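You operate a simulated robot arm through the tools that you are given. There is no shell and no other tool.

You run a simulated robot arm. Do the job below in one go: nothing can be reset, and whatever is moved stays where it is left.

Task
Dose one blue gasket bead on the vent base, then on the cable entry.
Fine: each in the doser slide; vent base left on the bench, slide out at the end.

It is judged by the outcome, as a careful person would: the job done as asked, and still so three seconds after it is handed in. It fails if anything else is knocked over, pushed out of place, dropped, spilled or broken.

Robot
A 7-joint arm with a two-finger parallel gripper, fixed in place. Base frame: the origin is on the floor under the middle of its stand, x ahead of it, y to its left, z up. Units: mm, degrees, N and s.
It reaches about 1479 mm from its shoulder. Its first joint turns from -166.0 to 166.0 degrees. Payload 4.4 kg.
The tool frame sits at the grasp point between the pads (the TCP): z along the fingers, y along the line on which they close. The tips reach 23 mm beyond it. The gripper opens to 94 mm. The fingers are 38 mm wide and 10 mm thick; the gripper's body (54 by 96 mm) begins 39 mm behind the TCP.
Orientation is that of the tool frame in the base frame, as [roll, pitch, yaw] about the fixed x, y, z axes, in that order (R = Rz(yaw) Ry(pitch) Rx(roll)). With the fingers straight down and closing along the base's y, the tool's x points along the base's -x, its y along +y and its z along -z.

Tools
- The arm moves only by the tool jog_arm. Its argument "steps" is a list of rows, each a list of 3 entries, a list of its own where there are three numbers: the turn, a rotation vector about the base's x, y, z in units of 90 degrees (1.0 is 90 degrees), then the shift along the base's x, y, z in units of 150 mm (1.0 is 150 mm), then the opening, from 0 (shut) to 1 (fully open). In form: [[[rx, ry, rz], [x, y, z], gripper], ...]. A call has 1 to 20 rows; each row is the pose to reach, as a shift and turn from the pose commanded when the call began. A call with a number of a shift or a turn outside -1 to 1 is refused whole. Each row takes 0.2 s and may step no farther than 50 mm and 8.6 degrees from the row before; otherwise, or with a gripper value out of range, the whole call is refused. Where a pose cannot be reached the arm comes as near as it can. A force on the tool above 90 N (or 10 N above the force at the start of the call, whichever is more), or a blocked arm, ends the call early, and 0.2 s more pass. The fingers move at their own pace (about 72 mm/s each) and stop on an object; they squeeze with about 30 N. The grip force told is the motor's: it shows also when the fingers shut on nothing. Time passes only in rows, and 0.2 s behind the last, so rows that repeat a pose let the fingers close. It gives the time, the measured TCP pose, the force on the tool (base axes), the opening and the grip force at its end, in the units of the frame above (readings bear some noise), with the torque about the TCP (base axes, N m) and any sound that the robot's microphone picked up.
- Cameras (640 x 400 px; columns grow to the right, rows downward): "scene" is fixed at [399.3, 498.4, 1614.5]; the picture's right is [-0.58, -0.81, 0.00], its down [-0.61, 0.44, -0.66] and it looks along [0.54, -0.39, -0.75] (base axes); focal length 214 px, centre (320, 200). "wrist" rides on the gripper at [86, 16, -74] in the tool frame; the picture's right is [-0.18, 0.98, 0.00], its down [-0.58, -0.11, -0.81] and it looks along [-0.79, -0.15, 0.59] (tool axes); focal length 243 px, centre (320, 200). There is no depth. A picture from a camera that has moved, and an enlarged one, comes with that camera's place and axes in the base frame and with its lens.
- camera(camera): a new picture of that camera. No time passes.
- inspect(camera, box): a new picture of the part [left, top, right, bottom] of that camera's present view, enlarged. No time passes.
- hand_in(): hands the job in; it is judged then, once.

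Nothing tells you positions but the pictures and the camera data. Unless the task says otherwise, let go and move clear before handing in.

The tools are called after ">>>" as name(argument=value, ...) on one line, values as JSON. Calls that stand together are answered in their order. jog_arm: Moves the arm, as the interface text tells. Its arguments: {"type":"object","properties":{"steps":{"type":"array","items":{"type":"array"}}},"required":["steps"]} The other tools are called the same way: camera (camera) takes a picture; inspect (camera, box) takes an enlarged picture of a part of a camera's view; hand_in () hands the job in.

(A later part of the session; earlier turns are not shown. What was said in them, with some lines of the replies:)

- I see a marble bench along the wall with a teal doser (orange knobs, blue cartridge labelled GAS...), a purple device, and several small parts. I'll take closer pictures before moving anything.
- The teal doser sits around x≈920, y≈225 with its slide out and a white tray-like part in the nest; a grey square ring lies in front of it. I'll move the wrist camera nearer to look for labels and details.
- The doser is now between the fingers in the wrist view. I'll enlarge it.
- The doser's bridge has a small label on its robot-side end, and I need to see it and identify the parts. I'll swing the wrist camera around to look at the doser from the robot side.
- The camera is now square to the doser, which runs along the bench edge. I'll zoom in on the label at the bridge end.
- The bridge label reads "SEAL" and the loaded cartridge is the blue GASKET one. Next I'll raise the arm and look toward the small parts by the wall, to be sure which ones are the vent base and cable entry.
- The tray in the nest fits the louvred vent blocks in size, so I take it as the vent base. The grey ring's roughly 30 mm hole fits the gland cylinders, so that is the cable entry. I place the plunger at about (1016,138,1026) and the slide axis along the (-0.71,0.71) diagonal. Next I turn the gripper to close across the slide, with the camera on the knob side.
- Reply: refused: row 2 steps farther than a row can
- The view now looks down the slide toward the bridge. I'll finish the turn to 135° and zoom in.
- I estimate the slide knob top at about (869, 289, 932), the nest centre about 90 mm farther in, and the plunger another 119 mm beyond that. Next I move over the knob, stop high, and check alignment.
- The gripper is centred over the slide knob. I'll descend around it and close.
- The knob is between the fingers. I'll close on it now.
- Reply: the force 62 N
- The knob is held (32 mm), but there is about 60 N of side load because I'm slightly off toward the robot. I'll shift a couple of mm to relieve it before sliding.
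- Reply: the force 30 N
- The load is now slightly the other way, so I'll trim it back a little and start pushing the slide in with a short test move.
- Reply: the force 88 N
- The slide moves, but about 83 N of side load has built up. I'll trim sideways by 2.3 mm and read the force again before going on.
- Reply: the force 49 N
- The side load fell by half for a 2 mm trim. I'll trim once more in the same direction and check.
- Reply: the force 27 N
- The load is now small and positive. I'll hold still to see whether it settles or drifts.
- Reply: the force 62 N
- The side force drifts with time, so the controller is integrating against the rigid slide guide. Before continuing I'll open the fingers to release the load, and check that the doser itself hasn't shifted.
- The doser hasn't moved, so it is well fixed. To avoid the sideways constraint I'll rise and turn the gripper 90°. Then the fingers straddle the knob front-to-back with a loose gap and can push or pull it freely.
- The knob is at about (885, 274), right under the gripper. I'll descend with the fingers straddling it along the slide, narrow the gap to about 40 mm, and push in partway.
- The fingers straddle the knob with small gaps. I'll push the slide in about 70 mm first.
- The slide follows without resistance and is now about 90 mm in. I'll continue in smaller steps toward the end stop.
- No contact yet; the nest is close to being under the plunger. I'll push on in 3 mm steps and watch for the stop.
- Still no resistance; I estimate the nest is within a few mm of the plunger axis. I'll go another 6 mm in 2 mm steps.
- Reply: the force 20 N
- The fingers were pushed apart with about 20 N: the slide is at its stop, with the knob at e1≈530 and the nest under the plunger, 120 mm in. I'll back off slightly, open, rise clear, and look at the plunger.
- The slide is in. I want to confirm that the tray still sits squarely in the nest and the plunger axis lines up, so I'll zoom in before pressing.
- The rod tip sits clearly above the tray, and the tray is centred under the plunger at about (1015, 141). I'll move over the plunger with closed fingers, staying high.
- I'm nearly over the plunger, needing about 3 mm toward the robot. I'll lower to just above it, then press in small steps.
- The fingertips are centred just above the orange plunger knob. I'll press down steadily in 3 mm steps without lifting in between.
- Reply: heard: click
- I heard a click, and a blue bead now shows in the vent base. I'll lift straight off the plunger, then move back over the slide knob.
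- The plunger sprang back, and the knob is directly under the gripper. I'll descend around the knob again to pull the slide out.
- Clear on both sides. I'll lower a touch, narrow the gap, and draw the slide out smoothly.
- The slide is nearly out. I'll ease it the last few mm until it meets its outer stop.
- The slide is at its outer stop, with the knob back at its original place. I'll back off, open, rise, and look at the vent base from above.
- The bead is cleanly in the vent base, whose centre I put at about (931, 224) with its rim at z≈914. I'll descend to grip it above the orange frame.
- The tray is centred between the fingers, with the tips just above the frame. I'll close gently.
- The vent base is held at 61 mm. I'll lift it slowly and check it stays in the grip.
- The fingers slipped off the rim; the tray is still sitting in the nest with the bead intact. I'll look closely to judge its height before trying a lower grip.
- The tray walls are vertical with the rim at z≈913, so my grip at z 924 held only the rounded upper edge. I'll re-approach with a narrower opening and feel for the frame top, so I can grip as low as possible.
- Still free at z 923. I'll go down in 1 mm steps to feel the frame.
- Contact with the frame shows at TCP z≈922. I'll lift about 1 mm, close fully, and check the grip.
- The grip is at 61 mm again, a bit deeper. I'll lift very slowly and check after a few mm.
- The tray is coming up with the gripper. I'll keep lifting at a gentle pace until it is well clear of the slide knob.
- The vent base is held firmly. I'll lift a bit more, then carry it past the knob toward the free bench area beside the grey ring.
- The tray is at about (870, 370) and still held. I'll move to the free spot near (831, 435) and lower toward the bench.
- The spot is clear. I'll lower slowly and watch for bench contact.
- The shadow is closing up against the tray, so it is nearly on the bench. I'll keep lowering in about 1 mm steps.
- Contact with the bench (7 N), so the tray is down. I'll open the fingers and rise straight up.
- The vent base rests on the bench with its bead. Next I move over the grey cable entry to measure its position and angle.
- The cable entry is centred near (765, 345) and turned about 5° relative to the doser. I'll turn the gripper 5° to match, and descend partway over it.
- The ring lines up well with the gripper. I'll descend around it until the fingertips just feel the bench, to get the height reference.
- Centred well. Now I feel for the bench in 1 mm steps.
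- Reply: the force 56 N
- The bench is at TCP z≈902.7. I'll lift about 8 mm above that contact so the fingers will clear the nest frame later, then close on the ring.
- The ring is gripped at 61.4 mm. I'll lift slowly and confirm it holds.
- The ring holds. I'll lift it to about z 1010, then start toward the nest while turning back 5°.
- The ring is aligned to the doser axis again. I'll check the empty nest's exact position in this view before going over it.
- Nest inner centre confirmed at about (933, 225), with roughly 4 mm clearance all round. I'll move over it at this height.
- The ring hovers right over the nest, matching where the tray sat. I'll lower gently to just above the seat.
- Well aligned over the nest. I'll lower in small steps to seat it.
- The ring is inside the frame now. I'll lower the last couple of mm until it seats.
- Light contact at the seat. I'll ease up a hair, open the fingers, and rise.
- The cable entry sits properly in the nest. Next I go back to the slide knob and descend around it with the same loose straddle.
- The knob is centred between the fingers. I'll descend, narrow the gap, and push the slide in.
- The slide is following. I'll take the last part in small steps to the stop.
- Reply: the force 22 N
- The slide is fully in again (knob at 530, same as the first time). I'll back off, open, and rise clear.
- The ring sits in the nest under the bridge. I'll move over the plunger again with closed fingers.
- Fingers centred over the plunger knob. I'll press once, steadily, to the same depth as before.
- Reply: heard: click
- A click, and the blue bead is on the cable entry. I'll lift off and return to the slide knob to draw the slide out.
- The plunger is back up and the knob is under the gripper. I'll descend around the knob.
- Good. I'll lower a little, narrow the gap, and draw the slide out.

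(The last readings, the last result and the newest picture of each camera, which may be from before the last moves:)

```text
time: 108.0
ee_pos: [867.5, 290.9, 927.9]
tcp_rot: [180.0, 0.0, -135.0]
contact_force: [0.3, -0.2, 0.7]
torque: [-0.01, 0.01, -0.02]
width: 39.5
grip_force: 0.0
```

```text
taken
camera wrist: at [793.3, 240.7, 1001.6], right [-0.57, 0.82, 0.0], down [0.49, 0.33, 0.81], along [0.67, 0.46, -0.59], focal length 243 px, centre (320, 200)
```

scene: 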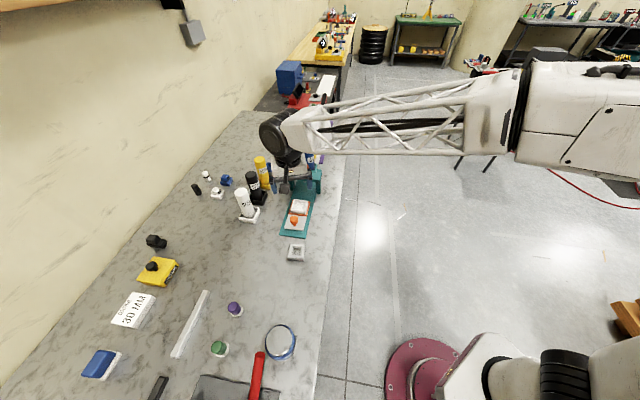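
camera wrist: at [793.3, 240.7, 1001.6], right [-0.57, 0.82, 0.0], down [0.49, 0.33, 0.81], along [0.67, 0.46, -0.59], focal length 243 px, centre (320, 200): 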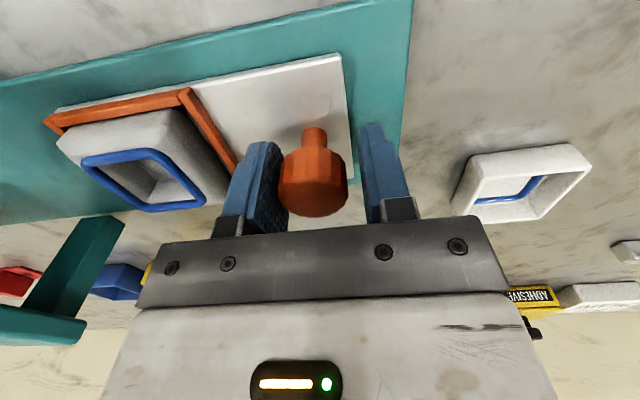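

Almost at the outer stop. A few more mm.

>>> jog_arm(steps=[[[0, 0, 0], [-0.0095, 0.0095, 0], 0.42], [[0, 0, 0], [-0.019, 0.019, 0], 0.42], [[0, 0, 0], [-0.026, 0.026, 0], 0.42]])

```text
time: 108.8
ee_pos: [863.7, 294.9, 928.3]
tcp_rot: [-180.0, 0.0, -135.0]
contact_force: [8.5, -18.6, 1.2]
torque: [-0.02, -0.02, -0.17]
width: 48.0
grip_force: 9.8
```

The slide is at its outer stop. I'll back off slightly, open, rise straight up, and retreat clear of everything.

>>> jog_arm(steps=[[[0, 0, 0], [0.019, -0.019, 0], 0.42], [[0, 0, 0], [0.033, -0.033, 0], 0.5], [[0, 0, 0], [0.033, -0.033, 0], 0.6], [[0, 0, 0], [0.033, -0.033, 0.25], 0.6], [[0, 0, 0], [0.033, -0.033, 0.5], 0.6], [[0, 0, 0], [0.033, -0.033, 0.8], 0.6], [[0, 0, 0], [0.033, -0.033, 1.0], 0.6], [[0, 0, 0], [-0.1, -0.1, 1.0], 0.6], [[0, 0, 0], [-0.3, -0.3, 1.0], 0.6], [[0, 0, 0], [-0.5, -0.5, 1.0], 0.6], [[0, 0, 0], [-0.7, -0.7, 1.0], 0.6]])

>>> camera(camera="scene")

>>> camera(camera="wrist")

>>> inspect(camera="scene", box=[250, 150, 340, 270])

```text
time: 111.2
ee_pos: [758.0, 191.6, 1077.8]
tcp_rot: [180.0, 0.0, -135.0]
contact_force: [0.8, 0.2, -0.3]
torque: [0.01, 0.01, -0.03]
width: 56.2
grip_force: 0.2
```

```text
taken
```

scene: 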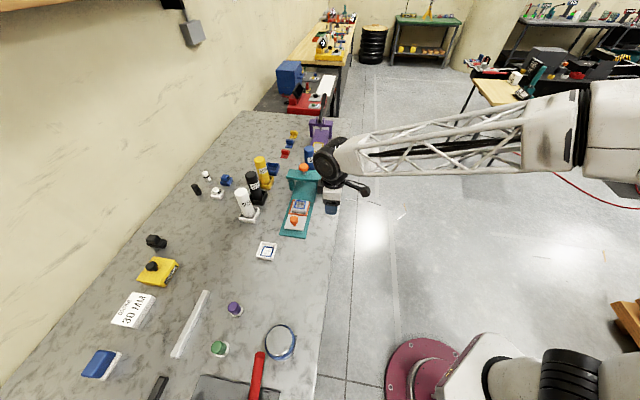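

```text
taken
camera wrist: at [684.3, 141.8, 1151.7], right [-0.57, 0.82, 0.0], down [0.49, 0.33, 0.81], along [0.67, 0.46, -0.59], focal length 243 px, centre (320, 200)
```

wrist: 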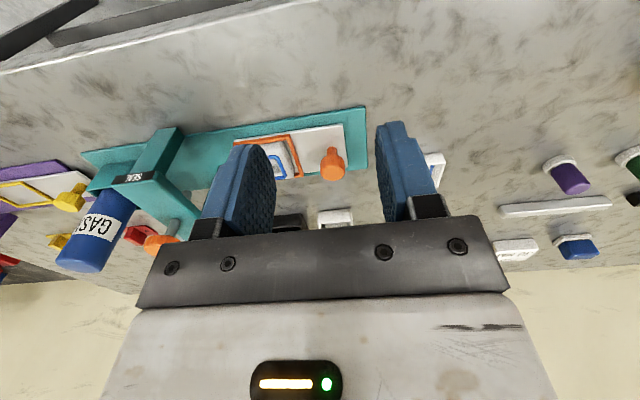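

```text
3.33 times, centred on (295, 210) of scene
camera zoom: at [399.3, 498.4, 1614.5], right [-0.58, -0.81, 0.0], down [-0.61, 0.44, -0.66], along [0.54, -0.39, -0.75], focal length 715 px, centre (403, 167)
```

zoom: 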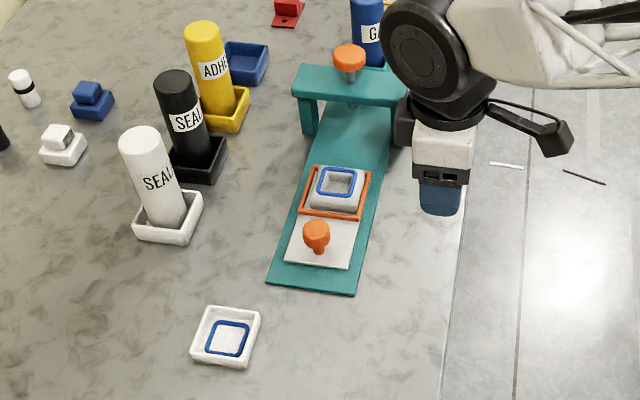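

The vent base sits on the bench with one blue bead. The cable entry, with its own bead, is in the slide, and the slide is fully out. Nothing else has moved and the arm is clear, so I'm handing in.

>>> hand_in()

```text
The job is handed in.
```

I dosed one blue gasket bead on the vent base, then one on the cable entry, each in the teal doser's slide. The job is handed in; no verdict came back.

- **Vent base:** it is on the bench beside the doser, with its bead intact. My first try at lifting it out slipped off the rim, but it stayed in the slide and the second try held.
- **Cable entry:** it is still in the slide, with its bead around the hole. The task didn't say where to leave it.
- **Slide:** it is fully out at its outer stop, and the arm is clear of the bench.
- **Doser:** my first attempt to slide it in by gripping the knob put up to about 80 N of side load on the knob. I checked afterwards, and the doser had not shifted.

Neither part is labelled. I took the white tray already in the slide as the vent base, because the louvred vent blocks fit it. I took the grey square ring as the cable entry, because the gland cylinders fit its hole. If that is the wrong way round, the dosing order is reversed and the wrong part is on the bench.
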